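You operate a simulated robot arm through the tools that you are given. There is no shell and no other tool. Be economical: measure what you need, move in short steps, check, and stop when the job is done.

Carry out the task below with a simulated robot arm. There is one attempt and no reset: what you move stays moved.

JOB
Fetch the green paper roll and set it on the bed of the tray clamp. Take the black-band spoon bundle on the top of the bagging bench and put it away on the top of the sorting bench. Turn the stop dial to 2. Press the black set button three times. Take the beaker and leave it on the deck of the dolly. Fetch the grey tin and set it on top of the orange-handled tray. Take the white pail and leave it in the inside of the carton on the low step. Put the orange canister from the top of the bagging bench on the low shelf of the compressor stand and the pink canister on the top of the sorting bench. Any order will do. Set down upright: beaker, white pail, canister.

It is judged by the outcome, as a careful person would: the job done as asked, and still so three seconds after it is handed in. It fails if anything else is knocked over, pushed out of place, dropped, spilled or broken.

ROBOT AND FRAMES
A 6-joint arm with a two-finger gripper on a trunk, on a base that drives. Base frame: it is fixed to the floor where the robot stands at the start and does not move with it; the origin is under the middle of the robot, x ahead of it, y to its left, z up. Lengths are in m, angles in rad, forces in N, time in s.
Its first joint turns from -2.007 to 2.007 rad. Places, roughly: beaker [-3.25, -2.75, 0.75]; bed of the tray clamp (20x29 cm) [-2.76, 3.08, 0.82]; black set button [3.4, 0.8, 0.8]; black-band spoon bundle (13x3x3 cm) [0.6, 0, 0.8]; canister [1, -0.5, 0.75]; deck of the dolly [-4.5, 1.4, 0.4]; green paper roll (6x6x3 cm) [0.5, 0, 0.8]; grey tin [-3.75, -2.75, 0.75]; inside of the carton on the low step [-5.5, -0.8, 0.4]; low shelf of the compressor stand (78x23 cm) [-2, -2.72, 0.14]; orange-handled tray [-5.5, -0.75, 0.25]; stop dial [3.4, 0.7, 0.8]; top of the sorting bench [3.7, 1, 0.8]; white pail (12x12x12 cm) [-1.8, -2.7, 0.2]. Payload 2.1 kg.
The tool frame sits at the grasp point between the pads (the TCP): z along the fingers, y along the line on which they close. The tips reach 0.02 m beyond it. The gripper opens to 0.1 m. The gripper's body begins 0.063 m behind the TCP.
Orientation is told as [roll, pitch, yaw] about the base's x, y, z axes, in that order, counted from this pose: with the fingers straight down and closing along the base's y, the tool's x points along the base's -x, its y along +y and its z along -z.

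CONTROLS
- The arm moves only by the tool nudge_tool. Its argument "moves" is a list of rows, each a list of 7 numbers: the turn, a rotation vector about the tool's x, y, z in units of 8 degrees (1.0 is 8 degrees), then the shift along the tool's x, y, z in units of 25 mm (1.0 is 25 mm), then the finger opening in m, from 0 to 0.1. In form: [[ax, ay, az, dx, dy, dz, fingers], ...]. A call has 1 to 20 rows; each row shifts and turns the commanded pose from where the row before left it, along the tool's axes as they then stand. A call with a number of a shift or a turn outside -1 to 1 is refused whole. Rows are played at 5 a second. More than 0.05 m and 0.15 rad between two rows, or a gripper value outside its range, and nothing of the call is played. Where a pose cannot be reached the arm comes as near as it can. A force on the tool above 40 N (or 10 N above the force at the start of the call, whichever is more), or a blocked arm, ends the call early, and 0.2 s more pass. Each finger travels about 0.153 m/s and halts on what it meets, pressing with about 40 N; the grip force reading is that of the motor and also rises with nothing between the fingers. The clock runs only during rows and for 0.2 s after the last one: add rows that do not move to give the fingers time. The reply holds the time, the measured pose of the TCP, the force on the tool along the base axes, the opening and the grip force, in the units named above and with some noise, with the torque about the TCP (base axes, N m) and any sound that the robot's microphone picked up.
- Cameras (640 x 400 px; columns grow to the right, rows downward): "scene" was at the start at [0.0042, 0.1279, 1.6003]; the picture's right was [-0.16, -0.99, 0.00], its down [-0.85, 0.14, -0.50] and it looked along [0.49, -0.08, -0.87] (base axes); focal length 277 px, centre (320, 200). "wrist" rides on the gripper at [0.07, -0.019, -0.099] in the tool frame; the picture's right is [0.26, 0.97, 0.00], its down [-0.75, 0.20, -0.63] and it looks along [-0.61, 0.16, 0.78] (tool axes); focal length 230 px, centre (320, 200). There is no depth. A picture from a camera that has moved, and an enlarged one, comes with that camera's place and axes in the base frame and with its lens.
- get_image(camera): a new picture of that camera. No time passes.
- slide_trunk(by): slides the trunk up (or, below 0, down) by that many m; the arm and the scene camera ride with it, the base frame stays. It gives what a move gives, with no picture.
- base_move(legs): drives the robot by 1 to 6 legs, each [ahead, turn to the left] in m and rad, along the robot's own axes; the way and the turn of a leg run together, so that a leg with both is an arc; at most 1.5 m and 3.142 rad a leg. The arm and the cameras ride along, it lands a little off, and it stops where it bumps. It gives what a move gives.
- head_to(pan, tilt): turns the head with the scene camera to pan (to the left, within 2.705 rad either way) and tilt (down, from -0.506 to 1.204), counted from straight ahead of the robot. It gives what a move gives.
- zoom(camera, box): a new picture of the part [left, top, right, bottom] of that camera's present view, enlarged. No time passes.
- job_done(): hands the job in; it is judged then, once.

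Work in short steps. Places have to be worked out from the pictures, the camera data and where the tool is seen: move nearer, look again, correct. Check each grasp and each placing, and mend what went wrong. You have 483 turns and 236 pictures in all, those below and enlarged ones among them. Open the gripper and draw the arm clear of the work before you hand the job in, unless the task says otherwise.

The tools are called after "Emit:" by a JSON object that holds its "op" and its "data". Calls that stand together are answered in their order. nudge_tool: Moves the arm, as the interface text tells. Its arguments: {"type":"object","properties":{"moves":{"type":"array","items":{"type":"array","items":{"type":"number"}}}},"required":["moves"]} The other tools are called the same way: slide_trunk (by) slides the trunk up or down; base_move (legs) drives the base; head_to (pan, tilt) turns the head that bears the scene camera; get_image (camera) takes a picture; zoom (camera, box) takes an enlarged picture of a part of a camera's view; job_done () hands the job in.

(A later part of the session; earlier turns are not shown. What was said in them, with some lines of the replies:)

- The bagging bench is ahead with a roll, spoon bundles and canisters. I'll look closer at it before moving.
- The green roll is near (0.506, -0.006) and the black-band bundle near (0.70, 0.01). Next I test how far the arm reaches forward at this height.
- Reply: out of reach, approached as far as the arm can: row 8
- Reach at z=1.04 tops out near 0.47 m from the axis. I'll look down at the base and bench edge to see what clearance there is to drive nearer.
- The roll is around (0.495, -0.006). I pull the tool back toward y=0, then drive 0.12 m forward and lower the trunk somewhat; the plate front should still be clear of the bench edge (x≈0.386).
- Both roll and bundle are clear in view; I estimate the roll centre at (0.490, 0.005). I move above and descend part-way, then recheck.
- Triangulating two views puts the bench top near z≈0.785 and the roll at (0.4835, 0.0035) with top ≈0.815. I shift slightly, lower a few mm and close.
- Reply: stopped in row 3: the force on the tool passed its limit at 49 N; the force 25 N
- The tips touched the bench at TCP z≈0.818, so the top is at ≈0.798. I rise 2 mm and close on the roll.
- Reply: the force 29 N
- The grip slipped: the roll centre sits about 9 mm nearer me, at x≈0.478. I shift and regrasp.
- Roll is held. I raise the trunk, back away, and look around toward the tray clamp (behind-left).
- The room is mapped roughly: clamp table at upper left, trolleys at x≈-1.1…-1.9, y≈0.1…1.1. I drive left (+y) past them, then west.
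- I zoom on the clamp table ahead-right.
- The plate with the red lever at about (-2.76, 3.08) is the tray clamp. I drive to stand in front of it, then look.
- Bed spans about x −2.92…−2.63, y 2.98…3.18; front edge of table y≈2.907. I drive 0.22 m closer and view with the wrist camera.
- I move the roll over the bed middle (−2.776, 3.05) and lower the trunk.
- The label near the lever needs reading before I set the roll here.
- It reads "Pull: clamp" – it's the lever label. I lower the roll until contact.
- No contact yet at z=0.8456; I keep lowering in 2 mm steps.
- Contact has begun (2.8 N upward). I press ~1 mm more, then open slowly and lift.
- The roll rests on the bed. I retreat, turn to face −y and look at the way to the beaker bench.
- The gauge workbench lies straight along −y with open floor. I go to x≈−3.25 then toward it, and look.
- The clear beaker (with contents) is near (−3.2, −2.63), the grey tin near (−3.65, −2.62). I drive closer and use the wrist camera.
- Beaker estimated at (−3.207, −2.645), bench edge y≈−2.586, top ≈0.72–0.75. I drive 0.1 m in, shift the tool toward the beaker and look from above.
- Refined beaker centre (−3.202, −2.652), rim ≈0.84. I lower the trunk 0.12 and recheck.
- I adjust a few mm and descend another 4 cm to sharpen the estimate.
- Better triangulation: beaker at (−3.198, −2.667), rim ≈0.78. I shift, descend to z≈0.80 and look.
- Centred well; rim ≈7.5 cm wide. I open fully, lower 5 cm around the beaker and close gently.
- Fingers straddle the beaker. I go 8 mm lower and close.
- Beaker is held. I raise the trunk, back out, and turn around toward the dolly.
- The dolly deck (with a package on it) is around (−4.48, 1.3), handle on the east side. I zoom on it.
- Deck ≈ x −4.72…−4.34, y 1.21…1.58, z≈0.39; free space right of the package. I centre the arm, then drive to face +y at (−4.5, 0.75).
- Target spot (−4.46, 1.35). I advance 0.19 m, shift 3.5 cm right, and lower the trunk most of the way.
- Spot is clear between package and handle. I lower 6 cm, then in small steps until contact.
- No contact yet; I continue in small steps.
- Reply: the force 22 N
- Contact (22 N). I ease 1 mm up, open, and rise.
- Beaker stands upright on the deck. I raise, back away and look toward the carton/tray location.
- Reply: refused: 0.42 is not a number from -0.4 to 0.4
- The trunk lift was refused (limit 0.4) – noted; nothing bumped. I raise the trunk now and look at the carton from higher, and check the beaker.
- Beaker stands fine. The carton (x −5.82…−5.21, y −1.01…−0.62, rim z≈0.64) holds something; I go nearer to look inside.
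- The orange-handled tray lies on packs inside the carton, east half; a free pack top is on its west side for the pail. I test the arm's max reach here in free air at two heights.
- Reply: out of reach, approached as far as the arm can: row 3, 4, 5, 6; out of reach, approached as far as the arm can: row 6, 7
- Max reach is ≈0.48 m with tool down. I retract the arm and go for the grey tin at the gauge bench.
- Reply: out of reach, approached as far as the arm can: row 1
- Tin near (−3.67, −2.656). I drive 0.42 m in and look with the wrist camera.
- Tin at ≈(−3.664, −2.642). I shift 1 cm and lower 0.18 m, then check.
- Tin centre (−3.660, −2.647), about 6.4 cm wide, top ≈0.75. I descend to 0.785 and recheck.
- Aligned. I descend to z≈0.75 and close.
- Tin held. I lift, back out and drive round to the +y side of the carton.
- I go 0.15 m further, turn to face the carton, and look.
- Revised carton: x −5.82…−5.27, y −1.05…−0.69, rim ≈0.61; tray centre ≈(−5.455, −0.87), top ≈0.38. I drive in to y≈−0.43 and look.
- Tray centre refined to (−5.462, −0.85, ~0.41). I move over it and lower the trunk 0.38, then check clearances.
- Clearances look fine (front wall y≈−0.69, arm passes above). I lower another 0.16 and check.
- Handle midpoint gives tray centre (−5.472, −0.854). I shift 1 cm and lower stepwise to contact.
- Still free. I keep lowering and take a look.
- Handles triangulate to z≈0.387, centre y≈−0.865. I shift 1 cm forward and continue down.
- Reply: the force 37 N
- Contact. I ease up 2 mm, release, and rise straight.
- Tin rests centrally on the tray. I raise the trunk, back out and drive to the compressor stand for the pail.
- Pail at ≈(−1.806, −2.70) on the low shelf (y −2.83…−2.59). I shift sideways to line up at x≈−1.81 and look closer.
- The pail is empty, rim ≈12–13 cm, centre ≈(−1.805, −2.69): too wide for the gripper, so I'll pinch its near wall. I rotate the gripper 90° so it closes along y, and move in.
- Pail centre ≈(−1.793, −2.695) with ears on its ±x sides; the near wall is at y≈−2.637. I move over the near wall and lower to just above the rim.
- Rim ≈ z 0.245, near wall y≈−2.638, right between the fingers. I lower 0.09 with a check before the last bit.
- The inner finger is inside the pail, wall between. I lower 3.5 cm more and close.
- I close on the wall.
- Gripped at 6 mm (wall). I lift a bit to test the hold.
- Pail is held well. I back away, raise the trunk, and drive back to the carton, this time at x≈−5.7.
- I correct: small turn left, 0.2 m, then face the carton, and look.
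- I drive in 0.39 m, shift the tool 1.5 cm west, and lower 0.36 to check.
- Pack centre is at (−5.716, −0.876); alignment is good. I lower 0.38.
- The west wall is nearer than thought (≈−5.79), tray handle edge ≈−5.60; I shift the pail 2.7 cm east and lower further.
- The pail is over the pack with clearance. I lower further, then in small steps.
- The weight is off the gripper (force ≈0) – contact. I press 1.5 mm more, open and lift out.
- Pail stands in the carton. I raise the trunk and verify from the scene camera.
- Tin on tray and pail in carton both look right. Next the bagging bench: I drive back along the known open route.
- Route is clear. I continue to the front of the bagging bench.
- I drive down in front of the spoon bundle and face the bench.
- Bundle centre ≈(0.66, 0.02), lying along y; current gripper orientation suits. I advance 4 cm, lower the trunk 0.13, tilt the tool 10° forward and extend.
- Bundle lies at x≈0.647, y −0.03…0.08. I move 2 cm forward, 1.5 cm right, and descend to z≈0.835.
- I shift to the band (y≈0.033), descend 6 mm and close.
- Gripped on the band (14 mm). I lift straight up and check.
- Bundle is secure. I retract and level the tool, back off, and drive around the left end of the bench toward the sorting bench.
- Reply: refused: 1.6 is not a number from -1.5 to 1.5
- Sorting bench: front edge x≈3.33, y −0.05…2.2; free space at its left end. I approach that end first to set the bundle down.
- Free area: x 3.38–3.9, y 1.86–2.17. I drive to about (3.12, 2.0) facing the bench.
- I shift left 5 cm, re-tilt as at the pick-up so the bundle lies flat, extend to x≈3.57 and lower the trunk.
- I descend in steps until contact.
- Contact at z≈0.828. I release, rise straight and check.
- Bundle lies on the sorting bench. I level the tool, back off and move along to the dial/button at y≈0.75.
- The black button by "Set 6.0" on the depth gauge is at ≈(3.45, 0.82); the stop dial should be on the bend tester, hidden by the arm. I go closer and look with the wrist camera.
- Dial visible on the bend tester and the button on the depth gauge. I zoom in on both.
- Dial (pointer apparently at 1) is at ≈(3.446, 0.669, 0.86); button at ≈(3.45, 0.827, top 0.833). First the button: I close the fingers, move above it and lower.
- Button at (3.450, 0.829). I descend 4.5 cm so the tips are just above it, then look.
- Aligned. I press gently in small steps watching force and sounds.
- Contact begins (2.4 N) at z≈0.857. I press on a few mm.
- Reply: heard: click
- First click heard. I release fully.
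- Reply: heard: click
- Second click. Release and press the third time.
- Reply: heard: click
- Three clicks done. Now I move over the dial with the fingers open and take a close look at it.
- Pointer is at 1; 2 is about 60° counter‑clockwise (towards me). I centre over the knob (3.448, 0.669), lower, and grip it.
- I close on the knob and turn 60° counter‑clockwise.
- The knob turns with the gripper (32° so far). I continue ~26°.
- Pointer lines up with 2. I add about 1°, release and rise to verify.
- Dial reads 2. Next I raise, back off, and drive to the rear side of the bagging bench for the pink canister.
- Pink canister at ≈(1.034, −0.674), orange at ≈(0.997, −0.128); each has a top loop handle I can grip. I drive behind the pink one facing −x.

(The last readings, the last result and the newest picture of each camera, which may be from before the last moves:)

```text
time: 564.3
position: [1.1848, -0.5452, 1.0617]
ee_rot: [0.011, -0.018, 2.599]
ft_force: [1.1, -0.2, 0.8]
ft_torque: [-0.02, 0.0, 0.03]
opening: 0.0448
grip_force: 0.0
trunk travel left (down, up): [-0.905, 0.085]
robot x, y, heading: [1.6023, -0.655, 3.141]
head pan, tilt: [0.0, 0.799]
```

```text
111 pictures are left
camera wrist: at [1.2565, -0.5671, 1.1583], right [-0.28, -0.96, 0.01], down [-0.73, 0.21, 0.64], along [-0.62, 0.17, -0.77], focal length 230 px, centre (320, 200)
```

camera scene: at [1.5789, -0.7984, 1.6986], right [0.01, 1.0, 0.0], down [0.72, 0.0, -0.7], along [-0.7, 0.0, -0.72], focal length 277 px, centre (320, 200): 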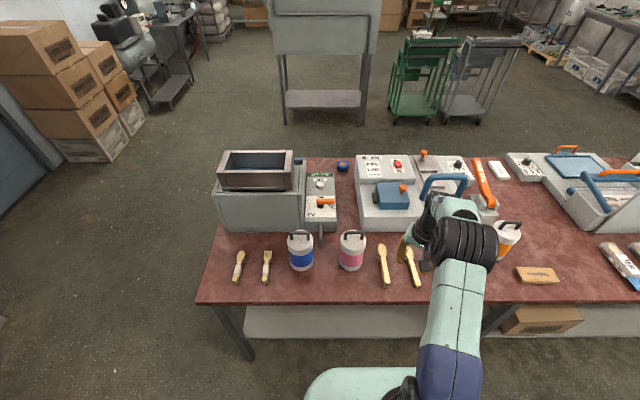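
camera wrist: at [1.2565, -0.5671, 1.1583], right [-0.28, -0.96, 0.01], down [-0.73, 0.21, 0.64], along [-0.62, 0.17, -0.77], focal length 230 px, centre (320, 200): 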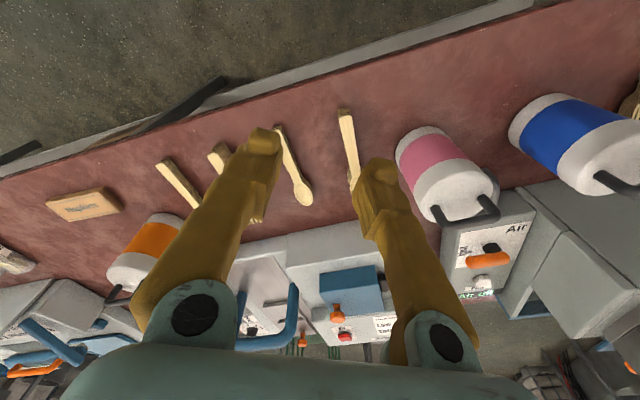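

Pink handle bar runs along y, at about (0.99, −0.69, 0.92). I rotate the gripper to close along x, approach 0.13 m and shift over it.

Emit:
{"op": "nudge_tool", "data": {"moves": [[0, 0, 1, 0, 0, 0, 0.05], [0, 0, 1, 0, 0, 0, 0.05], [0, 0, 1, 0, 0, 0, 0.05], [0, 0, 1, 0, 0, 0, 0.05], [0, 0, 1, 0, 0, 0, 0.05], [0, 0, 1, 0, 0, 0, 0.05], [0, 0, 1, 0, 0, 0, 0.05], [0, 0, 0.35, 0, 0, 0, 0.05], [0, 0, 0, 1, 0, 0, 0.05], [0, 0, 0, 1, 0, 0, 0.05], [0, 0, 0, 1, 0, 0, 0.05], [0, 0, 0, 1, 0, 0, 0.05], [0, 0, 0, 1, 0, 0, 0.05], [0, 0, 0, 0.6, 0, 0, 0.05]]}}

Emit:
{"op": "base_move", "data": {"legs": [[0.13, 0]]}}

Emit:
{"op": "get_image", "data": {"camera": "wrist"}}

Emit:
{"op": "get_image", "data": {"camera": "scene"}}

```text
time: 567.3
position: [1.1848, -0.6867, 1.0609]
ee_rot: [0.02, 0.0, 1.574]
ft_force: [0.5, 0.2, 0.8]
ft_torque: [0.0, -0.02, -0.02]
opening: 0.0499
grip_force: 0.0
trunk travel left (down, up): [-0.905, 0.085]
robot x, y, heading: [1.6036, -0.6566, 3.136]
head pan, tilt: [0.0, 0.799]
```

```text
time: 568.6
position: [1.0601, -0.6868, 1.0629]
ee_rot: [0.025, 0.0, 1.576]
ft_force: [0.0, -1.0, 0.3]
ft_torque: [-0.01, 0.06, -0.01]
opening: 0.05
grip_force: 0.0
trunk travel left (down, up): [-0.905, 0.085]
robot x, y, heading: [1.4765, -0.6566, 3.136]
head pan, tilt: [0.0, 0.799]
```

```text
110 pictures are left
camera wrist: at [1.0825, -0.7574, 1.1607], right [-0.96, -0.26, 0.02], down [-0.19, 0.75, 0.63], along [-0.18, 0.61, -0.77], focal length 230 px, centre (320, 200)
```

wrist: 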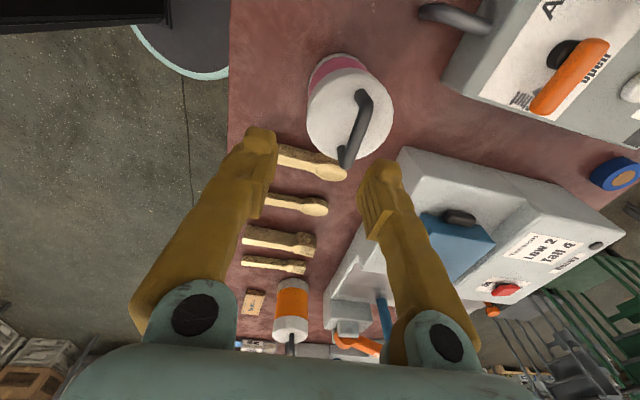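

```text
109 pictures are left
camera scene: at [1.458, -0.798, 1.6988], right [0.0, 1.0, 0.0], down [0.71, 0.0, -0.7], along [-0.7, 0.0, -0.71], focal length 277 px, centre (320, 200)
```

scene: 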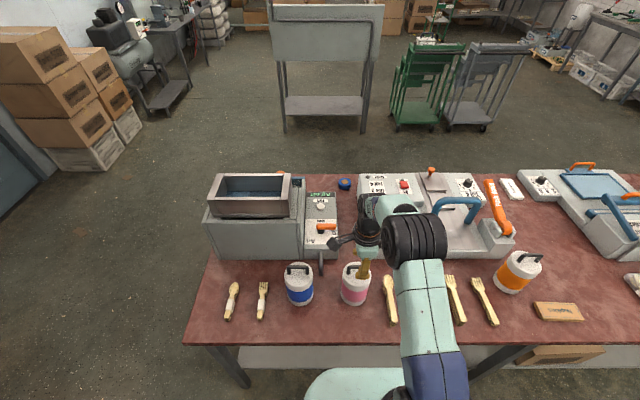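

Handle bar centre (1.034, −0.693, 0.987), along y. I align and descend to just above, then check.

Emit:
{"op": "nudge_tool", "data": {"moves": [[0, 0, 0, 0.2, 1, 0, 0.05], [0, 0, 0, 0, 0.04, 1, 0.05], [0, 0, 0, 0, 0, 0.8, 0.05]]}}

Emit:
{"op": "get_image", "data": {"camera": "wrist"}}

```text
time: 569.4
position: [1.0272, -0.6898, 1.0147]
ee_rot: [0.018, 0.0, 1.576]
ft_force: [-0.1, 0.1, 0.7]
ft_torque: [-0.01, 0.03, 0.02]
opening: 0.05
grip_force: 0.0
trunk travel left (down, up): [-0.905, 0.085]
robot x, y, heading: [1.4719, -0.6544, 3.137]
head pan, tilt: [0.0, 0.799]
```

```text
108 pictures are left
camera wrist: at [1.0489, -0.7618, 1.1126], right [-0.96, -0.26, 0.02], down [-0.19, 0.75, 0.63], along [-0.18, 0.61, -0.77], focal length 230 px, centre (320, 200)
```

wrist: 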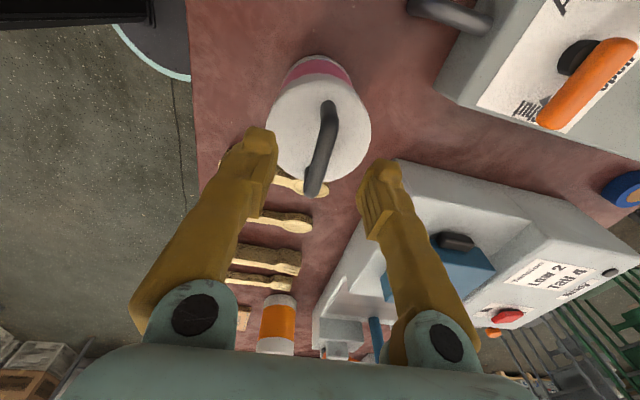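

Emit:
{"op": "nudge_tool", "data": {"moves": [[0, 0, 0, 0.25, -0.08, 0.5, 0.05], [0, 0, 0, 0, 0, 0.5, 0.05]]}}

Emit:
{"op": "get_image", "data": {"camera": "wrist"}}

```text
time: 570.0
position: [1.0296, -0.6975, 0.99]
ee_rot: [0.018, 0.0, 1.577]
ft_force: [0.2, 0.2, -0.2]
ft_torque: [-0.03, 0.0, 0.03]
opening: 0.0502
grip_force: 0.1
trunk travel left (down, up): [-0.905, 0.085]
robot x, y, heading: [1.4707, -0.657, 3.141]
head pan, tilt: [0.0, 0.799]
```

```text
107 pictures are left
camera wrist: at [1.051, -0.7683, 1.0878], right [-0.96, -0.26, 0.02], down [-0.19, 0.75, 0.63], along [-0.18, 0.61, -0.77], focal length 230 px, centre (320, 200)
```

wrist: 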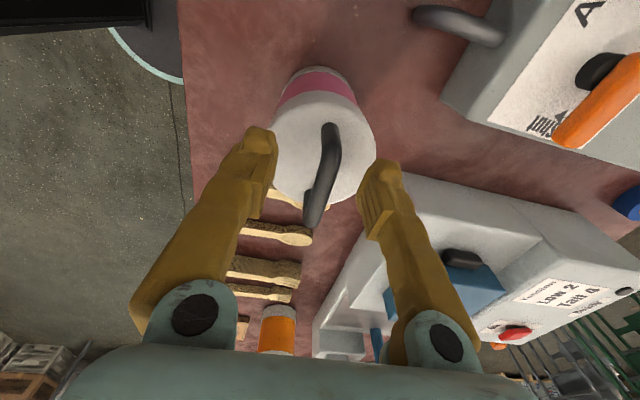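

I go 2 cm lower and check once more.

Emit:
{"op": "nudge_tool", "data": {"moves": [[0, 0, 0, 0, 0, 0.4, 0.05], [0, 0, 0, 0, 0, 0.4, 0.05]]}}

Emit:
{"op": "get_image", "data": {"camera": "wrist"}}

```text
time: 570.6
position: [1.0292, -0.6976, 0.9705]
ee_rot: [0.018, -0.001, 1.578]
ft_force: [0.4, -0.3, 0.1]
ft_torque: [-0.01, -0.04, 0.0]
opening: 0.05
grip_force: 0.0
trunk travel left (down, up): [-0.905, 0.085]
robot x, y, heading: [1.4729, -0.6566, 3.139]
head pan, tilt: [0.0, 0.799]
```

```text
106 pictures are left
camera wrist: at [1.0505, -0.768, 1.0687], right [-0.96, -0.26, 0.02], down [-0.19, 0.75, 0.63], along [-0.18, 0.61, -0.77], focal length 230 px, centre (320, 200)
```

wrist: 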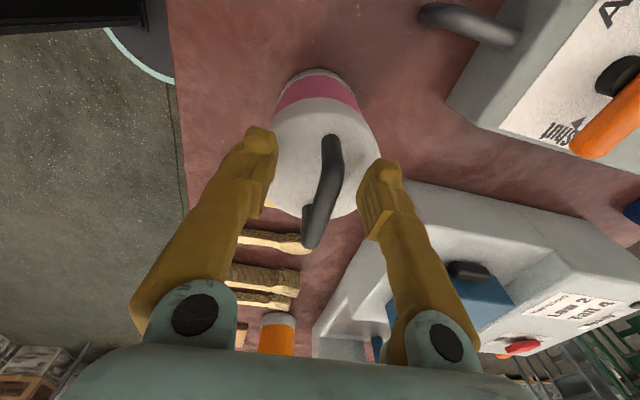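

The bar is right between the pads. I close and lift.

Emit:
{"op": "nudge_tool", "data": {"moves": [[0, 0, 0, 0, 0, 0.1, 0.03], [0, 0, 0, 0, 0, 0, 0.015], [0, 0, 0, 0, 0, 0, 0.0], [0, 0, 0, 0, 0, 0, 0.0], [0, 0, 0, 0, 0, 0, 0.0]]}}

Emit:
{"op": "nudge_tool", "data": {"moves": [[0, 0, 0, 0, 0, -0.4, 0.0], [0, 0, 0, 0, 0, -0.6, 0.0], [0, 0, 0, 0, 0, -0.8, 0.0], [0, 0, 0, 0, 0, 0, 0.0]]}}

Emit:
{"op": "get_image", "data": {"camera": "wrist"}}

```text
time: 571.8
position: [1.0286, -0.6966, 0.9676]
ee_rot: [0.018, 0.0, 1.576]
ft_force: [-0.8, -0.2, 0.6]
ft_torque: [-0.06, 0.0, -0.03]
opening: 0.0061
grip_force: 29.6
trunk travel left (down, up): [-0.905, 0.085]
robot x, y, heading: [1.4712, -0.6607, 3.136]
head pan, tilt: [0.0, 0.799]
```

```text
time: 572.8
position: [1.0292, -0.6975, 1.0141]
ee_rot: [0.018, 0.0, 1.576]
ft_force: [1.1, 0.5, -6.0]
ft_torque: [-0.06, 0.0, -0.02]
opening: 0.0061
grip_force: 29.4
trunk travel left (down, up): [-0.905, 0.085]
robot x, y, heading: [1.4734, -0.659, 3.143]
head pan, tilt: [0.0, 0.799]
```

```text
105 pictures are left
camera wrist: at [1.0507, -0.7684, 1.1125], right [-0.96, -0.26, 0.02], down [-0.19, 0.75, 0.63], along [-0.18, 0.61, -0.77], focal length 230 px, centre (320, 200)
```

wrist: 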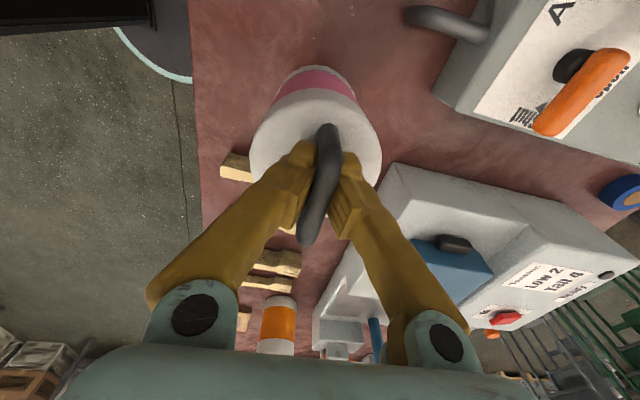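

Lifted (≈6 N). I raise the trunk, back off and drive to the left end of the sorting bench.

Emit:
{"op": "slide_trunk", "data": {"by": 0.08}}

Emit:
{"op": "base_move", "data": {"legs": [[-0.6, 0], [0, -1.786], [1.36, 0], [1.36, 0], [0, -1.356]]}}

Emit:
{"op": "get_image", "data": {"camera": "scene"}}

```text
time: 573.9
position: [1.0299, -0.697, 1.094]
ee_rot: [0.018, 0.0, 1.576]
ft_force: [0.3, 0.5, -6.4]
ft_torque: [-0.08, 0.02, -0.02]
opening: 0.0058
grip_force: 29.6
trunk travel left (down, up): [-0.985, 0.005]
robot x, y, heading: [1.4715, -0.6566, 3.14]
head pan, tilt: [0.0, 0.799]
```

```text
time: 597.5
position: [2.9928, 2.0153, 1.0946]
ee_rot: [0.017, 0.0, -1.529]
ft_force: [-0.2, -0.1, -5.4]
ft_torque: [0.02, 0.04, -0.02]
opening: 0.0061
grip_force: 29.5
trunk travel left (down, up): [-0.985, 0.005]
robot x, y, heading: [2.5536, 1.9567, 0.034]
head pan, tilt: [0.0, 0.799]
```

```text
104 pictures are left
camera scene: at [2.5677, 2.0975, 1.7785], right [0.03, -1.0, 0.0], down [-0.72, -0.02, -0.7], along [0.7, 0.02, -0.72], focal length 277 px, centre (320, 200)
```

scene: 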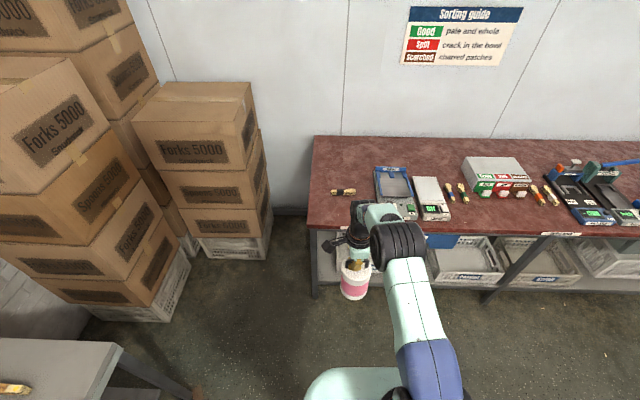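

I line up and drive 0.46 m so the canister is over (3.455, 2.0), in front of the bundle.

Emit:
{"op": "base_move", "data": {"legs": [[0, -0.034], [0.46, 0]]}}

Emit:
{"op": "get_image", "data": {"camera": "scene"}}

Emit:
{"op": "get_image", "data": {"camera": "wrist"}}

```text
time: 600.6
position: [3.4558, 2.0005, 1.0945]
ee_rot: [0.019, 0.003, -1.56]
ft_force: [-0.2, 0.9, -5.0]
ft_torque: [0.08, -0.02, 0.0]
opening: 0.0058
grip_force: 29.3
trunk travel left (down, up): [-0.985, 0.005]
robot x, y, heading: [3.0164, 1.959, -0.003]
head pan, tilt: [0.0, 0.799]
```

```text
103 pictures are left
camera scene: at [3.0326, 2.0972, 1.7786], right [0.0, -1.0, 0.0], down [-0.72, 0.0, -0.7], along [0.7, 0.0, -0.72], focal length 277 px, centre (320, 200)
```

scene: 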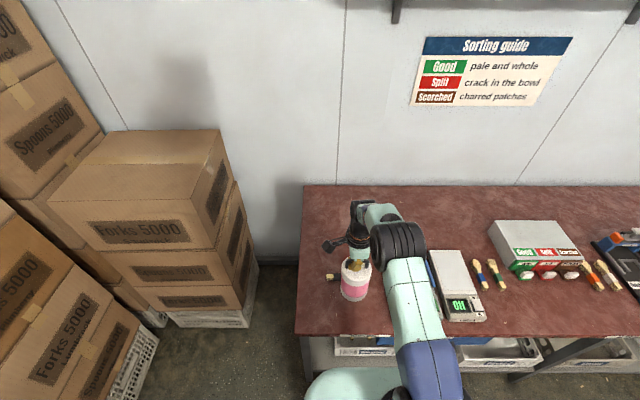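

```text
102 pictures are left
camera wrist: at [3.4352, 2.0697, 1.193], right [0.96, 0.27, 0.02], down [0.2, -0.75, 0.63], along [0.18, -0.61, -0.77], focal length 230 px, centre (320, 200)
```

wrist: 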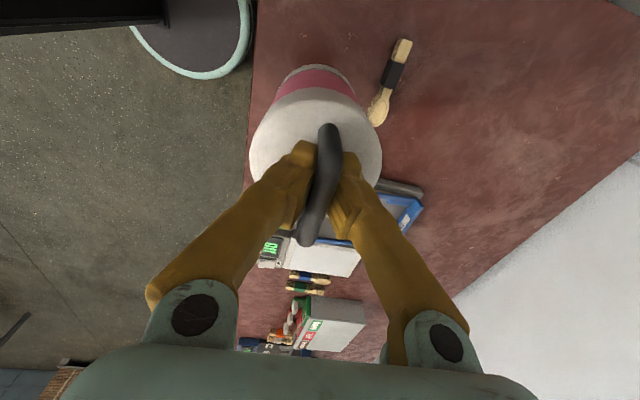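

Clear gap to the bundle. I lower: trunk −0.11, then fine steps.

Emit:
{"op": "slide_trunk", "data": {"by": -0.11}}

Emit:
{"op": "nudge_tool", "data": {"moves": [[0, 0, 0, 0, 0, 0.15, 0.0], [0, 0, 0, 0, 0, 0.12, 0.0], [0, 0, 0, 0, 0, 0.12, 0.0], [0, 0, 0, 0, 0, 0.1, 0.0]]}}

```text
time: 602.0
position: [3.4564, 2.001, 0.9851]
ee_rot: [0.017, 0.0, -1.56]
ft_force: [0.3, -0.2, -5.8]
ft_torque: [0.05, 0.0, 0.0]
opening: 0.006
grip_force: 29.4
trunk travel left (down, up): [-0.875, 0.115]
robot x, y, heading: [3.0169, 1.9591, 0.006]
head pan, tilt: [0.0, 0.799]
```

```text
time: 603.0
position: [3.4582, 2.0016, 0.972]
ee_rot: [0.019, 0.002, -1.559]
ft_force: [-0.5, -0.1, -4.3]
ft_torque: [0.05, -0.01, 0.01]
opening: 0.0058
grip_force: 29.6
trunk travel left (down, up): [-0.875, 0.115]
robot x, y, heading: [3.0171, 1.9585, 0.005]
head pan, tilt: [0.0, 0.799]
```

Emit:
{"op": "nudge_tool", "data": {"moves": [[0, 0, 0, 0, 0, 0.08, 0.0], [0, 0, 0, 0, 0, 0.08, 0.0], [0, 0, 0, 0, 0, 0.06, 0.0]]}}

```text
time: 603.8
position: [3.4579, 2.0013, 0.9664]
ee_rot: [0.019, 0.0, -1.56]
ft_force: [0.0, 1.0, -1.9]
ft_torque: [0.13, -0.03, 0.0]
opening: 0.0061
grip_force: 30.1
trunk travel left (down, up): [-0.875, 0.115]
robot x, y, heading: [3.0161, 1.9558, 0.007]
head pan, tilt: [0.0, 0.799]
```

Contact starting (load dropped to 1.9 N). I go 1.5 mm more and release, then rise.

Emit:
{"op": "nudge_tool", "data": {"moves": [[0, 0, 0, 0, 0, 0.06, 0.0], [0, 0, 0, 0, 0, 0, 0.0], [0, 0, 0, 0, 0, 0, 0.015], [0, 0, 0, 0, 0, 0, 0.03], [0, 0, 0, 0, 0, 0, 0.05], [0, 0, 0, 0, 0, -0.5, 0.05], [0, 0, 0, 0, 0, -1, 0.05], [0, 0, 0, 0, 0, -1, 0.05]]}}

Emit:
{"op": "get_image", "data": {"camera": "wrist"}}

Emit:
{"op": "get_image", "data": {"camera": "scene"}}

```text
time: 605.6
position: [3.4552, 2.003, 1.0268]
ee_rot: [0.018, 0.0, -1.56]
ft_force: [0.3, -1.0, -0.4]
ft_torque: [0.02, 0.01, 0.03]
opening: 0.0501
grip_force: 0.0
trunk travel left (down, up): [-0.875, 0.115]
robot x, y, heading: [3.0179, 1.9575, 0.004]
head pan, tilt: [0.0, 0.799]
```

```text
101 pictures are left
camera wrist: at [3.4345, 2.0701, 1.1251], right [0.96, 0.27, 0.02], down [0.2, -0.75, 0.63], along [0.18, -0.61, -0.77], focal length 230 px, centre (320, 200)
```

wrist: 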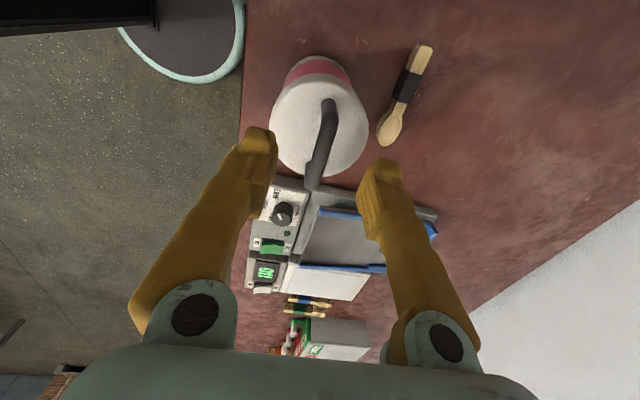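

```text
100 pictures are left
camera scene: at [3.0331, 2.0971, 1.6686], right [0.0, -1.0, 0.0], down [-0.72, 0.0, -0.7], along [0.7, 0.0, -0.72], focal length 277 px, centre (320, 200)
```

scene: 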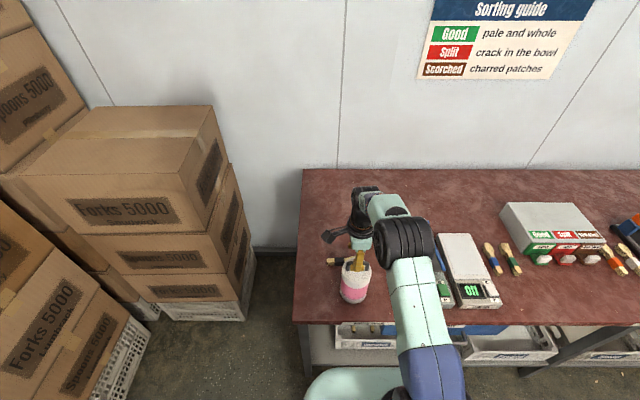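

Pink canister stands upright on the sorting bench. Now I go for the orange one.

Emit:
{"op": "slide_trunk", "data": {"by": 0.08}}

Emit:
{"op": "base_move", "data": {"legs": [[-0.5, 0], [0, -1.98], [1.2, 0], [1.05, 0], [0, -1.16]]}}

Emit:
{"op": "get_image", "data": {"camera": "scene"}}

Emit:
{"op": "get_image", "data": {"camera": "wrist"}}

```text
time: 606.8
position: [3.4552, 2.0013, 1.1073]
ee_rot: [0.017, 0.0, -1.558]
ft_force: [-0.9, 0.7, 0.5]
ft_torque: [0.03, 0.0, 0.0]
opening: 0.05
grip_force: 0.0
trunk travel left (down, up): [-0.955, 0.035]
robot x, y, heading: [3.0201, 1.9596, 0.006]
head pan, tilt: [0.0, 0.799]
```

```text
time: 628.2
position: [1.154, -0.1658, 1.1062]
ee_rot: [0.017, 0.0, 1.563]
ft_force: [0.4, 0.2, -0.2]
ft_torque: [-0.02, -0.02, 0.02]
opening: 0.05
grip_force: 0.1
trunk travel left (down, up): [-0.955, 0.035]
robot x, y, heading: [1.5984, -0.1348, 3.125]
head pan, tilt: [0.0, 0.799]
```

```text
99 pictures are left
camera scene: at [1.5721, -0.272, 1.7486], right [0.02, 1.0, 0.0], down [0.72, -0.01, -0.7], along [-0.7, 0.01, -0.72], focal length 277 px, centre (320, 200)
```

scene: 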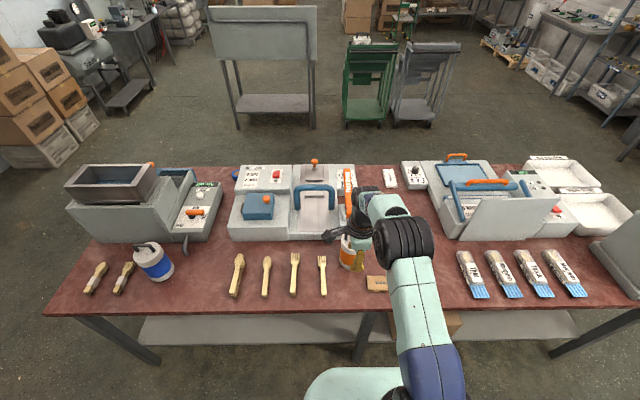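

```text
98 pictures are left
camera wrist: at [1.1765, -0.2374, 1.2048], right [-0.97, -0.25, 0.02], down [-0.18, 0.75, 0.63], along [-0.17, 0.61, -0.77], focal length 230 px, centre (320, 200)
```

wrist: 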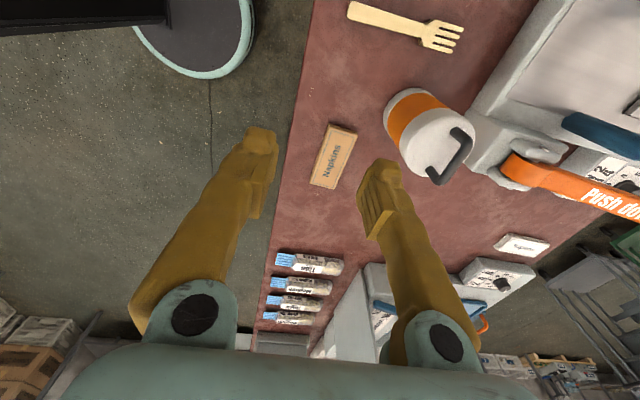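

Orange handle bar is along y at (0.993, −0.148). I approach 0.13 m and align.

Emit:
{"op": "base_move", "data": {"legs": [[0.13, 0.015]]}}

Emit:
{"op": "nudge_tool", "data": {"moves": [[0, 0, 0, -0.5, 0.7, 0, 0.05], [0, 0, 0, 0, 0.5, 0.8, 0.05], [0, 0, 0, 0, 0, 1, 0.05], [0, 0, 0, 0, 0, 1, 0.05]]}}

Emit:
{"op": "get_image", "data": {"camera": "wrist"}}

```text
time: 629.5
position: [1.0378, -0.1715, 1.1117]
ee_rot: [0.027, -0.002, 1.58]
ft_force: [1.4, -0.2, 0.6]
ft_torque: [-0.03, 0.03, -0.01]
opening: 0.0501
grip_force: 0.0
trunk travel left (down, up): [-0.955, 0.035]
robot x, y, heading: [1.4662, -0.1277, -3.142]
head pan, tilt: [0.0, 0.799]
```

```text
time: 630.5
position: [0.9956, -0.1594, 1.0371]
ee_rot: [0.018, 0.0, 1.579]
ft_force: [-0.3, -0.2, -0.7]
ft_torque: [0.03, 0.0, 0.02]
opening: 0.05
grip_force: 0.1
trunk travel left (down, up): [-0.955, 0.035]
robot x, y, heading: [1.47, -0.1307, -3.141]
head pan, tilt: [0.0, 0.799]
```

```text
97 pictures are left
camera wrist: at [1.0173, -0.2302, 1.1357], right [-0.96, -0.27, 0.02], down [-0.2, 0.75, 0.63], along [-0.18, 0.61, -0.77], focal length 230 px, centre (320, 200)
```

wrist: 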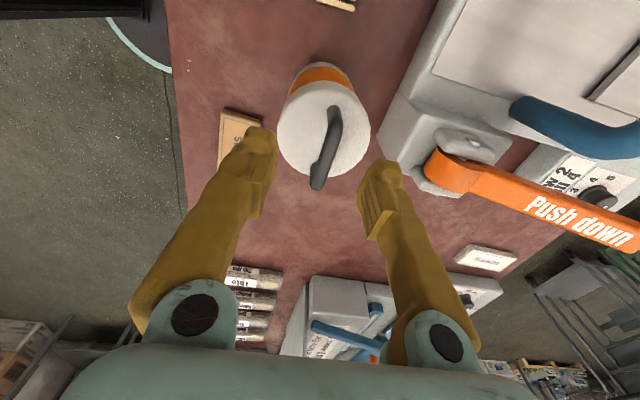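

I refine by 8 mm and descend to the bar.

Emit:
{"op": "nudge_tool", "data": {"moves": [[0, 0, 0, -0.33, 0.33, 0.7, 0.05], [0, 0, 0, 0, 0, 1, 0.05], [0, 0, 0, 0, 0, 0.9, 0.05]]}}

Emit:
{"op": "get_image", "data": {"camera": "wrist"}}

```text
time: 631.3
position: [0.9991, -0.1526, 0.9772]
ee_rot: [0.019, -0.003, 1.579]
ft_force: [-0.3, 0.0, -0.3]
ft_torque: [-0.03, 0.03, 0.0]
opening: 0.0499
grip_force: 0.1
out of reach, approached as far as the arm can: row 2, 3
trunk travel left (down, up): [-0.955, 0.035]
robot x, y, heading: [1.4666, -0.1317, -3.142]
head pan, tilt: [0.0, 0.799]
```

```text
96 pictures are left
camera wrist: at [1.0216, -0.2231, 1.0748], right [-0.96, -0.27, 0.02], down [-0.2, 0.75, 0.63], along [-0.18, 0.61, -0.77], focal length 230 px, centre (320, 200)
```

wrist: 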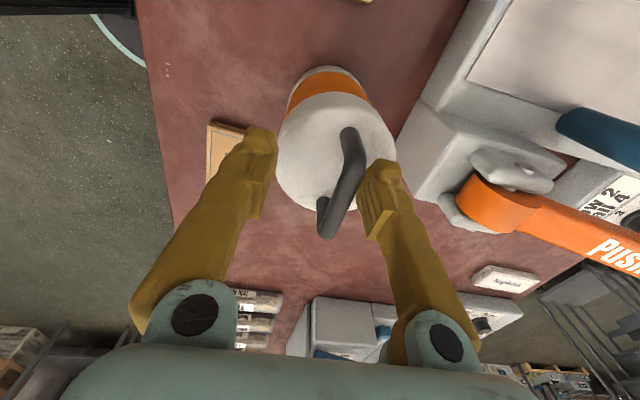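

Trunk is too high for this reach. I raise the arm 6 cm, lower the trunk 0.07, and realign.

Emit:
{"op": "nudge_tool", "data": {"moves": [[0, 0, 0, 0, 0, -1, 0.05], [0, 0, 0, 0, 0, -1, 0.05], [0, 0, 0, 0, 0, -0.8, 0.05]]}}

Emit:
{"op": "slide_trunk", "data": {"by": -0.07}}

Emit:
{"op": "get_image", "data": {"camera": "wrist"}}

```text
time: 632.1
position: [0.9995, -0.1493, 1.0479]
ee_rot: [0.02, -0.002, 1.579]
ft_force: [-0.7, -0.2, 0.4]
ft_torque: [-0.01, -0.02, -0.02]
opening: 0.0502
grip_force: 0.1
trunk travel left (down, up): [-0.955, 0.035]
robot x, y, heading: [1.4665, -0.1291, -3.139]
head pan, tilt: [0.0, 0.799]
```

```text
time: 633.2
position: [0.9998, -0.1497, 0.9777]
ee_rot: [0.02, -0.001, 1.58]
ft_force: [0.0, 0.4, -0.5]
ft_torque: [-0.01, -0.02, 0.0]
opening: 0.0498
grip_force: 0.0
trunk travel left (down, up): [-0.885, 0.105]
robot x, y, heading: [1.4702, -0.1293, -3.146]
head pan, tilt: [0.0, 0.799]
```

```text
95 pictures are left
camera wrist: at [1.0214, -0.2213, 1.0751], right [-0.96, -0.27, 0.02], down [-0.2, 0.75, 0.63], along [-0.18, 0.61, -0.77], focal length 230 px, centre (320, 200)
```

wrist: 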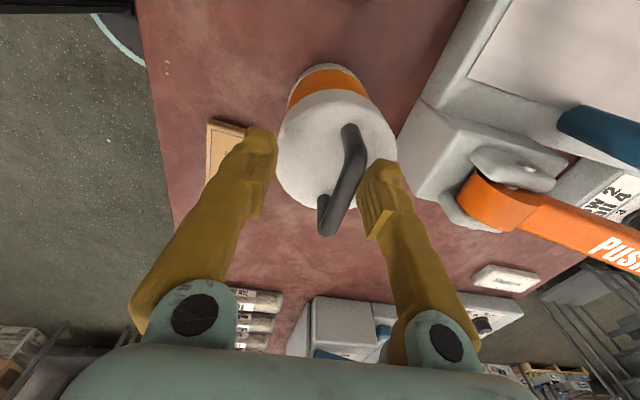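

Emit:
{"op": "nudge_tool", "data": {"moves": [[0, 0, 0, 0, 0.45, 0, 0.05], [0, 0, 0, 0, 0, 0.4, 0.05]]}}

Emit:
{"op": "get_image", "data": {"camera": "wrist"}}

```text
time: 633.8
position: [0.9884, -0.1502, 0.9689]
ee_rot: [0.019, -0.002, 1.579]
ft_force: [-0.2, 0.5, 0.7]
ft_torque: [0.05, 0.02, -0.04]
opening: 0.05
grip_force: 0.0
trunk travel left (down, up): [-0.885, 0.105]
robot x, y, heading: [1.4715, -0.13, -3.146]
head pan, tilt: [0.0, 0.799]
```

```text
94 pictures are left
camera wrist: at [1.0101, -0.2217, 1.0663], right [-0.96, -0.27, 0.02], down [-0.19, 0.75, 0.63], along [-0.18, 0.61, -0.77], focal length 230 px, centre (320, 200)
```

wrist: 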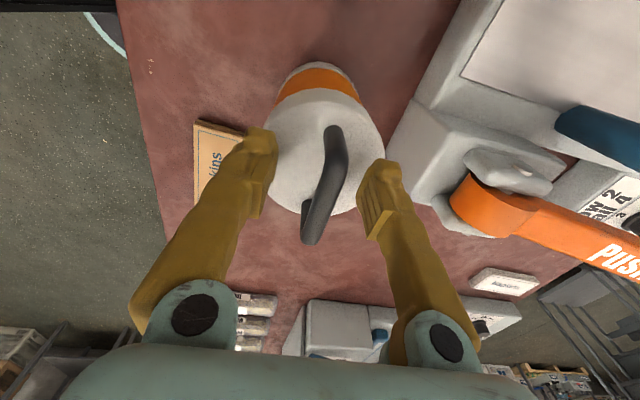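

Bar centred. I close and lift.

Emit:
{"op": "nudge_tool", "data": {"moves": [[0, 0, 0, 0, 0, 0.04, 0.03], [0, 0, 0, 0, 0, 0, 0.015], [0, 0, 0, 0, 0, 0, 0.0], [0, 0, 0, 0, 0, 0, 0.0], [0, 0, 0, 0, 0, 0, 0.0]]}}

Emit:
{"op": "nudge_tool", "data": {"moves": [[0, 0, 0, 0, 0, -0.4, 0.0], [0, 0, 0, 0, 0, -0.6, 0.0], [0, 0, 0, 0, 0, -0.8, 0.0], [0, 0, 0, 0, 0, 0, 0.0]]}}

Emit:
{"op": "slide_trunk", "data": {"by": 0.1}}

Emit:
{"op": "get_image", "data": {"camera": "wrist"}}

```text
time: 635.0
position: [0.9885, -0.151, 0.9673]
ee_rot: [0.016, -0.001, 1.58]
ft_force: [0.1, 0.1, 0.2]
ft_torque: [0.01, -0.03, -0.01]
opening: 0.0059
grip_force: 29.2
trunk travel left (down, up): [-0.885, 0.105]
robot x, y, heading: [1.4699, -0.1298, -3.144]
head pan, tilt: [0.0, 0.799]
```

```text
time: 636.0
position: [0.989, -0.1496, 1.0111]
ee_rot: [0.016, 0.0, 1.581]
ft_force: [-0.5, -0.2, -4.9]
ft_torque: [-0.02, -0.01, -0.01]
opening: 0.0059
grip_force: 29.9
trunk travel left (down, up): [-0.885, 0.105]
robot x, y, heading: [1.4645, -0.1274, -3.137]
head pan, tilt: [0.0, 0.799]
```

```text
time: 637.3
position: [0.99, -0.1498, 1.1109]
ee_rot: [0.018, 0.0, 1.579]
ft_force: [0.0, 0.4, -5.8]
ft_torque: [-0.04, -0.02, 0.01]
opening: 0.0061
grip_force: 29.6
trunk travel left (down, up): [-0.985, 0.005]
robot x, y, heading: [1.4683, -0.1315, -3.141]
head pan, tilt: [0.0, 0.799]
```

```text
93 pictures are left
camera wrist: at [1.0108, -0.2215, 1.2092], right [-0.96, -0.27, 0.02], down [-0.2, 0.75, 0.63], along [-0.18, 0.61, -0.77], focal length 230 px, centre (320, 200)
```

wrist: 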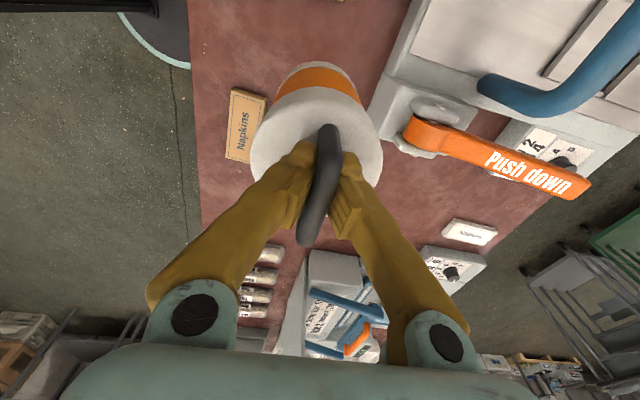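

Held. I drive around the right end of the bench (free floor at y≈−1.8) towards the compressor stand.

Emit:
{"op": "base_move", "data": {"legs": [[-0.5, 0], [0, 1.57], [0.85, 0], [0.85, 0], [0, -1.57]]}}

Emit:
{"op": "get_image", "data": {"camera": "scene"}}

```text
time: 656.2
position: [1.5438, -1.8726, 1.1117]
ee_rot: [0.016, 0.0, 1.616]
ft_force: [-0.5, 0.0, -5.0]
ft_torque: [-0.08, -0.01, 0.03]
opening: 0.0062
grip_force: 29.8
trunk travel left (down, up): [-0.985, 0.005]
robot x, y, heading: [2.025, -1.834, -3.105]
head pan, tilt: [0.0, 0.799]
```

```text
92 pictures are left
camera scene: at [2.0041, -1.9762, 1.7785], right [-0.04, 1.0, 0.0], down [0.72, 0.03, -0.7], along [-0.7, -0.03, -0.72], focal length 277 px, centre (320, 200)
```

scene: 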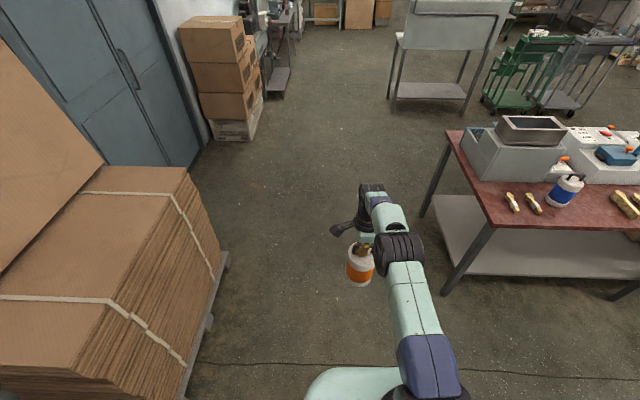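

Clear ahead. I straighten and drive 3.9 m west.

Emit:
{"op": "base_move", "data": {"legs": [[0, -0.036], [1.3, 0], [1.3, 0], [1.3, 0], [0, 1.571]]}}

Emit:
{"op": "get_image", "data": {"camera": "scene"}}

```text
time: 679.0
position: [-1.8401, -2.3582, 1.1119]
ee_rot: [0.018, -0.001, 3.132]
ft_force: [0.5, 0.0, -5.2]
ft_torque: [0.02, -0.04, 0.04]
opening: 0.0061
grip_force: 29.2
trunk travel left (down, up): [-0.985, 0.005]
robot x, y, heading: [-1.8521, -1.8759, -1.59]
head pan, tilt: [0.0, 0.799]
```

```text
91 pictures are left
camera scene: at [-1.7149, -1.9031, 1.7786], right [-1.0, 0.02, 0.0], down [0.01, 0.72, -0.7], along [-0.01, -0.7, -0.72], focal length 277 px, centre (320, 200)
```

scene: 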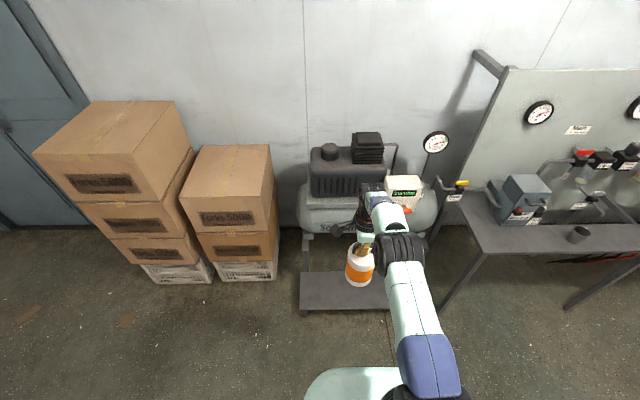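

I retract 6 cm, lower the trunk so the canister bottom is ≈0.24, then drive in under view.

Emit:
{"op": "nudge_tool", "data": {"moves": [[0, 0, 0, 0, -0.8, 0, 0.0], [0, 0, 0, 0, -0.8, 0, 0.0], [0, 0, 0, 0, -0.8, 0, 0.0]]}}

Emit:
{"op": "slide_trunk", "data": {"by": -0.4}}

Emit:
{"op": "slide_trunk", "data": {"by": -0.28}}

Emit:
{"op": "base_move", "data": {"legs": [[0.2, 0.02]]}}

Emit:
{"op": "get_image", "data": {"camera": "scene"}}

Emit:
{"op": "get_image", "data": {"camera": "wrist"}}

```text
time: 679.8
position: [-1.8409, -2.2962, 1.1106]
ee_rot: [0.018, -0.002, 3.134]
ft_force: [-0.4, -0.1, -5.3]
ft_torque: [0.01, -0.06, 0.05]
opening: 0.006
grip_force: 29.8
trunk travel left (down, up): [-0.985, 0.005]
robot x, y, heading: [-1.8553, -1.8797, -1.587]
head pan, tilt: [0.0, 0.799]
```

```text
time: 683.7
position: [-1.8405, -2.2964, 0.7097]
ee_rot: [0.016, -0.003, 3.132]
ft_force: [0.4, -0.5, -5.6]
ft_torque: [0.0, -0.06, -0.01]
opening: 0.006
grip_force: 29.7
trunk travel left (down, up): [-0.585, 0.405]
robot x, y, heading: [-1.8504, -1.8736, -1.588]
head pan, tilt: [0.0, 0.799]
```

```text
time: 686.5
position: [-1.8395, -2.2971, 0.4303]
ee_rot: [0.018, -0.002, 3.134]
ft_force: [-0.9, -0.2, -6.3]
ft_torque: [-0.01, -0.03, -0.01]
opening: 0.006
grip_force: 30.3
trunk travel left (down, up): [-0.305, 0.685]
robot x, y, heading: [-1.85, -1.8798, -1.592]
head pan, tilt: [0.0, 0.799]
```

```text
time: 688.1
position: [-1.8342, -2.4936, 0.4284]
ee_rot: [0.018, -0.004, -3.13]
ft_force: [0.0, -0.7, -4.6]
ft_torque: [0.0, -0.03, 0.0]
opening: 0.006
grip_force: 29.2
trunk travel left (down, up): [-0.305, 0.685]
robot x, y, heading: [-1.8558, -2.0716, -1.572]
head pan, tilt: [0.0, 0.799]
```

```text
90 pictures are left
camera scene: at [-1.7159, -2.0973, 1.0985], right [-1.0, 0.0, 0.0], down [0.0, 0.72, -0.7], along [0.0, -0.7, -0.72], focal length 277 px, centre (320, 200)
```

scene: 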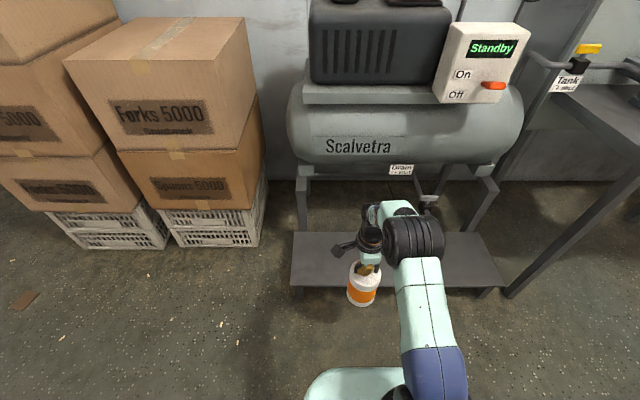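

```text
89 pictures are left
camera wrist: at [-1.7637, -2.473, 0.5272], right [0.27, -0.96, 0.02], down [-0.75, -0.2, 0.63], along [-0.61, -0.18, -0.77], focal length 230 px, centre (320, 200)
```

wrist: 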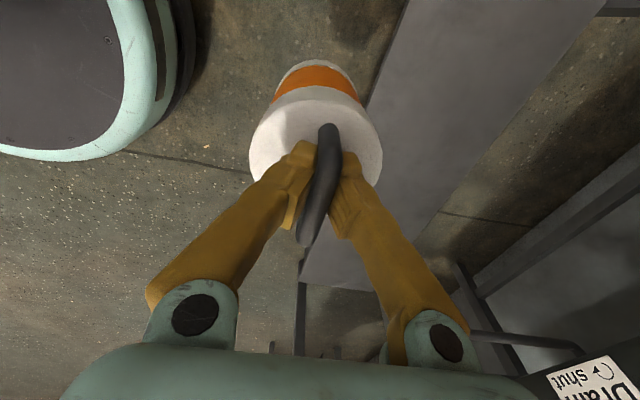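

Canister bottom is well above the shelf. I drive 0.17 m in and lower.

Emit:
{"op": "base_move", "data": {"legs": [[0.17, 0]]}}

Emit:
{"op": "slide_trunk", "data": {"by": -0.09}}

Emit:
{"op": "get_image", "data": {"camera": "scene"}}

Emit:
{"op": "get_image", "data": {"camera": "wrist"}}

```text
time: 689.5
position: [-1.8325, -2.6604, 0.4293]
ee_rot: [0.016, -0.002, -3.128]
ft_force: [0.0, 0.2, -5.8]
ft_torque: [0.0, -0.01, -0.02]
opening: 0.006
grip_force: 29.6
trunk travel left (down, up): [-0.305, 0.685]
robot x, y, heading: [-1.8577, -2.2424, -1.566]
head pan, tilt: [0.0, 0.799]
```

```text
time: 690.8
position: [-1.834, -2.6605, 0.3394]
ee_rot: [0.019, -0.002, -3.128]
ft_force: [-0.5, 0.4, -4.7]
ft_torque: [0.0, -0.04, -0.02]
opening: 0.0059
grip_force: 29.6
trunk travel left (down, up): [-0.215, 0.775]
robot x, y, heading: [-1.8538, -2.2411, -1.569]
head pan, tilt: [0.0, 0.799]
```

```text
88 pictures are left
camera scene: at [-1.7156, -2.2638, 1.0086], right [-1.0, 0.0, 0.0], down [0.0, 0.72, -0.7], along [0.0, -0.7, -0.72], focal length 277 px, centre (320, 200)
```

scene: 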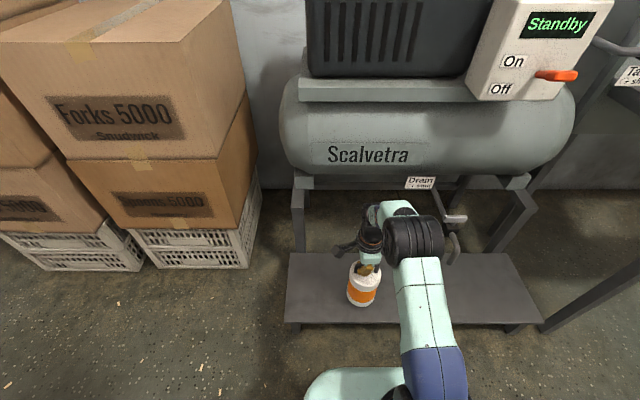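

```text
87 pictures are left
camera wrist: at [-1.7627, -2.6397, 0.4373], right [0.27, -0.96, 0.02], down [-0.75, -0.2, 0.63], along [-0.61, -0.18, -0.77], focal length 230 px, centre (320, 200)
```

wrist: 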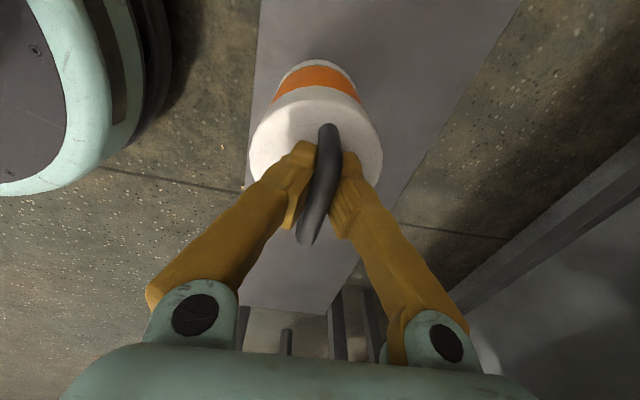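

I shift 2 cm deeper for margin and lower in steps.

Emit:
{"op": "nudge_tool", "data": {"moves": [[0, 0, 0, 0, 0.8, 0, 0.0], [0, 0, 0, 0, 0, 0.3, 0.0], [0, 0, 0, 0, 0, 0.3, 0.0], [0, 0, 0, 0, 0, 0.15, 0.0], [0, 0, 0, 0, 0, 0.12, 0.0]]}}

```text
time: 692.0
position: [-1.8327, -2.6802, 0.3185]
ee_rot: [0.017, -0.001, -3.129]
ft_force: [0.1, -0.2, -6.1]
ft_torque: [-0.02, -0.06, 0.01]
opening: 0.0061
grip_force: 29.5
trunk travel left (down, up): [-0.215, 0.775]
robot x, y, heading: [-1.8531, -2.2433, -1.569]
head pan, tilt: [0.0, 0.799]
```

Emit:
{"op": "nudge_tool", "data": {"moves": [[0, 0, 0, 0, 0, 0.1, 0.0], [0, 0, 0, 0, 0, 0.1, 0.0], [0, 0, 0, 0, 0, 0.1, 0.0]]}}

```text
time: 692.8
position: [-1.8307, -2.6788, 0.3106]
ee_rot: [0.017, -0.002, -3.128]
ft_force: [-0.3, -1.0, -4.8]
ft_torque: [0.03, -0.06, 0.01]
opening: 0.0061
grip_force: 30.1
trunk travel left (down, up): [-0.215, 0.775]
robot x, y, heading: [-1.8592, -2.242, -1.57]
head pan, tilt: [0.0, 0.799]
```

Emit:
{"op": "nudge_tool", "data": {"moves": [[0, 0, 0, 0, 0, 0.1, 0.0], [0, 0, 0, 0, 0, 0.1, 0.0]]}}

```text
time: 693.4
position: [-1.8325, -2.6811, 0.306]
ee_rot: [0.021, -0.002, -3.13]
ft_force: [0.8, -2.0, 0.3]
ft_torque: [0.03, 0.03, 0.01]
opening: 0.0064
grip_force: 29.9
trunk travel left (down, up): [-0.215, 0.775]
robot x, y, heading: [-1.8532, -2.2393, -1.567]
head pan, tilt: [0.0, 0.799]
```

Load is on the shelf (force ≈0). I release and rise.

Emit:
{"op": "nudge_tool", "data": {"moves": [[0, 0, 0, 0, 0, 0.03, 0.0], [0, 0, 0, 0, 0, 0, 0.015], [0, 0, 0, 0, 0, 0, 0.03], [0, 0, 0, 0, 0, 0, 0.05], [0, 0, 0, 0, 0, -0.5, 0.05], [0, 0, 0, 0, 0, -1, 0.05], [0, 0, 0, 0, 0, -1, 0.05], [0, 0, 0, 0, 0, -1, 0.05]]}}

Emit:
{"op": "get_image", "data": {"camera": "wrist"}}

Emit:
{"op": "base_move", "data": {"legs": [[-0.5, 0]]}}

Emit:
{"op": "get_image", "data": {"camera": "scene"}}

```text
time: 695.2
position: [-1.8334, -2.6796, 0.3924]
ee_rot: [0.018, -0.001, -3.129]
ft_force: [0.4, -0.1, 0.1]
ft_torque: [0.01, -0.01, 0.0]
opening: 0.0498
grip_force: 0.1
trunk travel left (down, up): [-0.215, 0.775]
robot x, y, heading: [-1.8515, -2.2425, -1.567]
head pan, tilt: [0.0, 0.799]
```

```text
86 pictures are left
camera wrist: at [-1.763, -2.66, 0.4904], right [0.27, -0.96, 0.02], down [-0.75, -0.2, 0.63], along [-0.61, -0.18, -0.77], focal length 230 px, centre (320, 200)
```

wrist: 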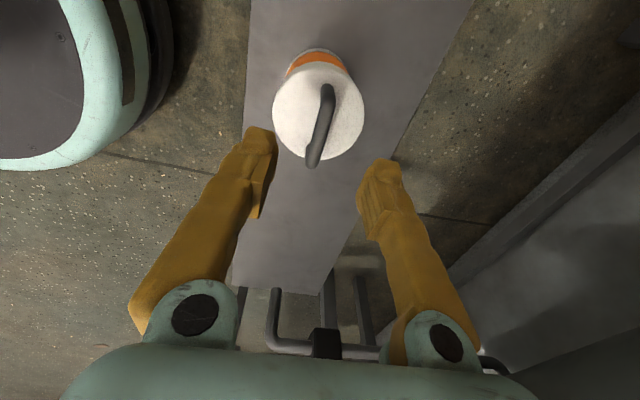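

```text
time: 698.1
position: [-1.8349, -2.1793, 0.3924]
ee_rot: [0.018, -0.002, -3.126]
ft_force: [0.0, 0.0, -0.4]
ft_torque: [0.01, -0.01, -0.02]
opening: 0.0501
grip_force: 0.2
trunk travel left (down, up): [-0.215, 0.775]
robot x, y, heading: [-1.855, -1.7423, -1.563]
head pan, tilt: [0.0, 0.799]
```

```text
85 pictures are left
camera scene: at [-1.7178, -1.7623, 1.0086], right [-1.0, -0.01, 0.0], down [0.0, 0.72, -0.7], along [0.0, -0.7, -0.72], focal length 277 px, centre (320, 200)
```

scene: 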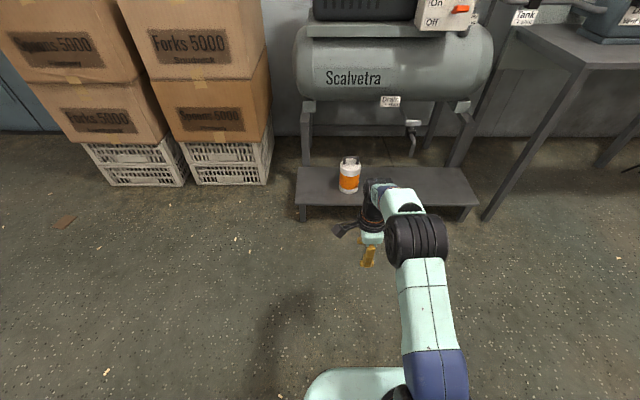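

All items are placed, each checked in pictures; the gripper is open and the arm is clear. I hand the job in.

Emit:
{"op": "job_done", "data": {}}

```text
The job is handed in.
```

I carried out every part of the job and handed it in; I don't have the judge's result. Each placement looked right in the pictures I took after setting the item down.

- **Green paper roll:** on the bed of the tray clamp.
- **Black-band spoon bundle:** on top of the sorting bench, at its left end.
- **Stop dial:** turned from 1 to 2, and the pointer lines up with 2.
- **Black set button:** pressed three times, with a click heard on each press.
- **Beaker:** upright on the deck of the dolly, with its contents still in it.
- **Grey tin:** on top of the orange-handled tray.
- **White pail:** upright inside the carton on the low step.
- **Orange canister:** upright on the low shelf of the compressor stand.
- **Pink canister:** upright on top of the sorting bench, just in front of the spoon bundle.

I saw nothing else knocked over or moved out of place.
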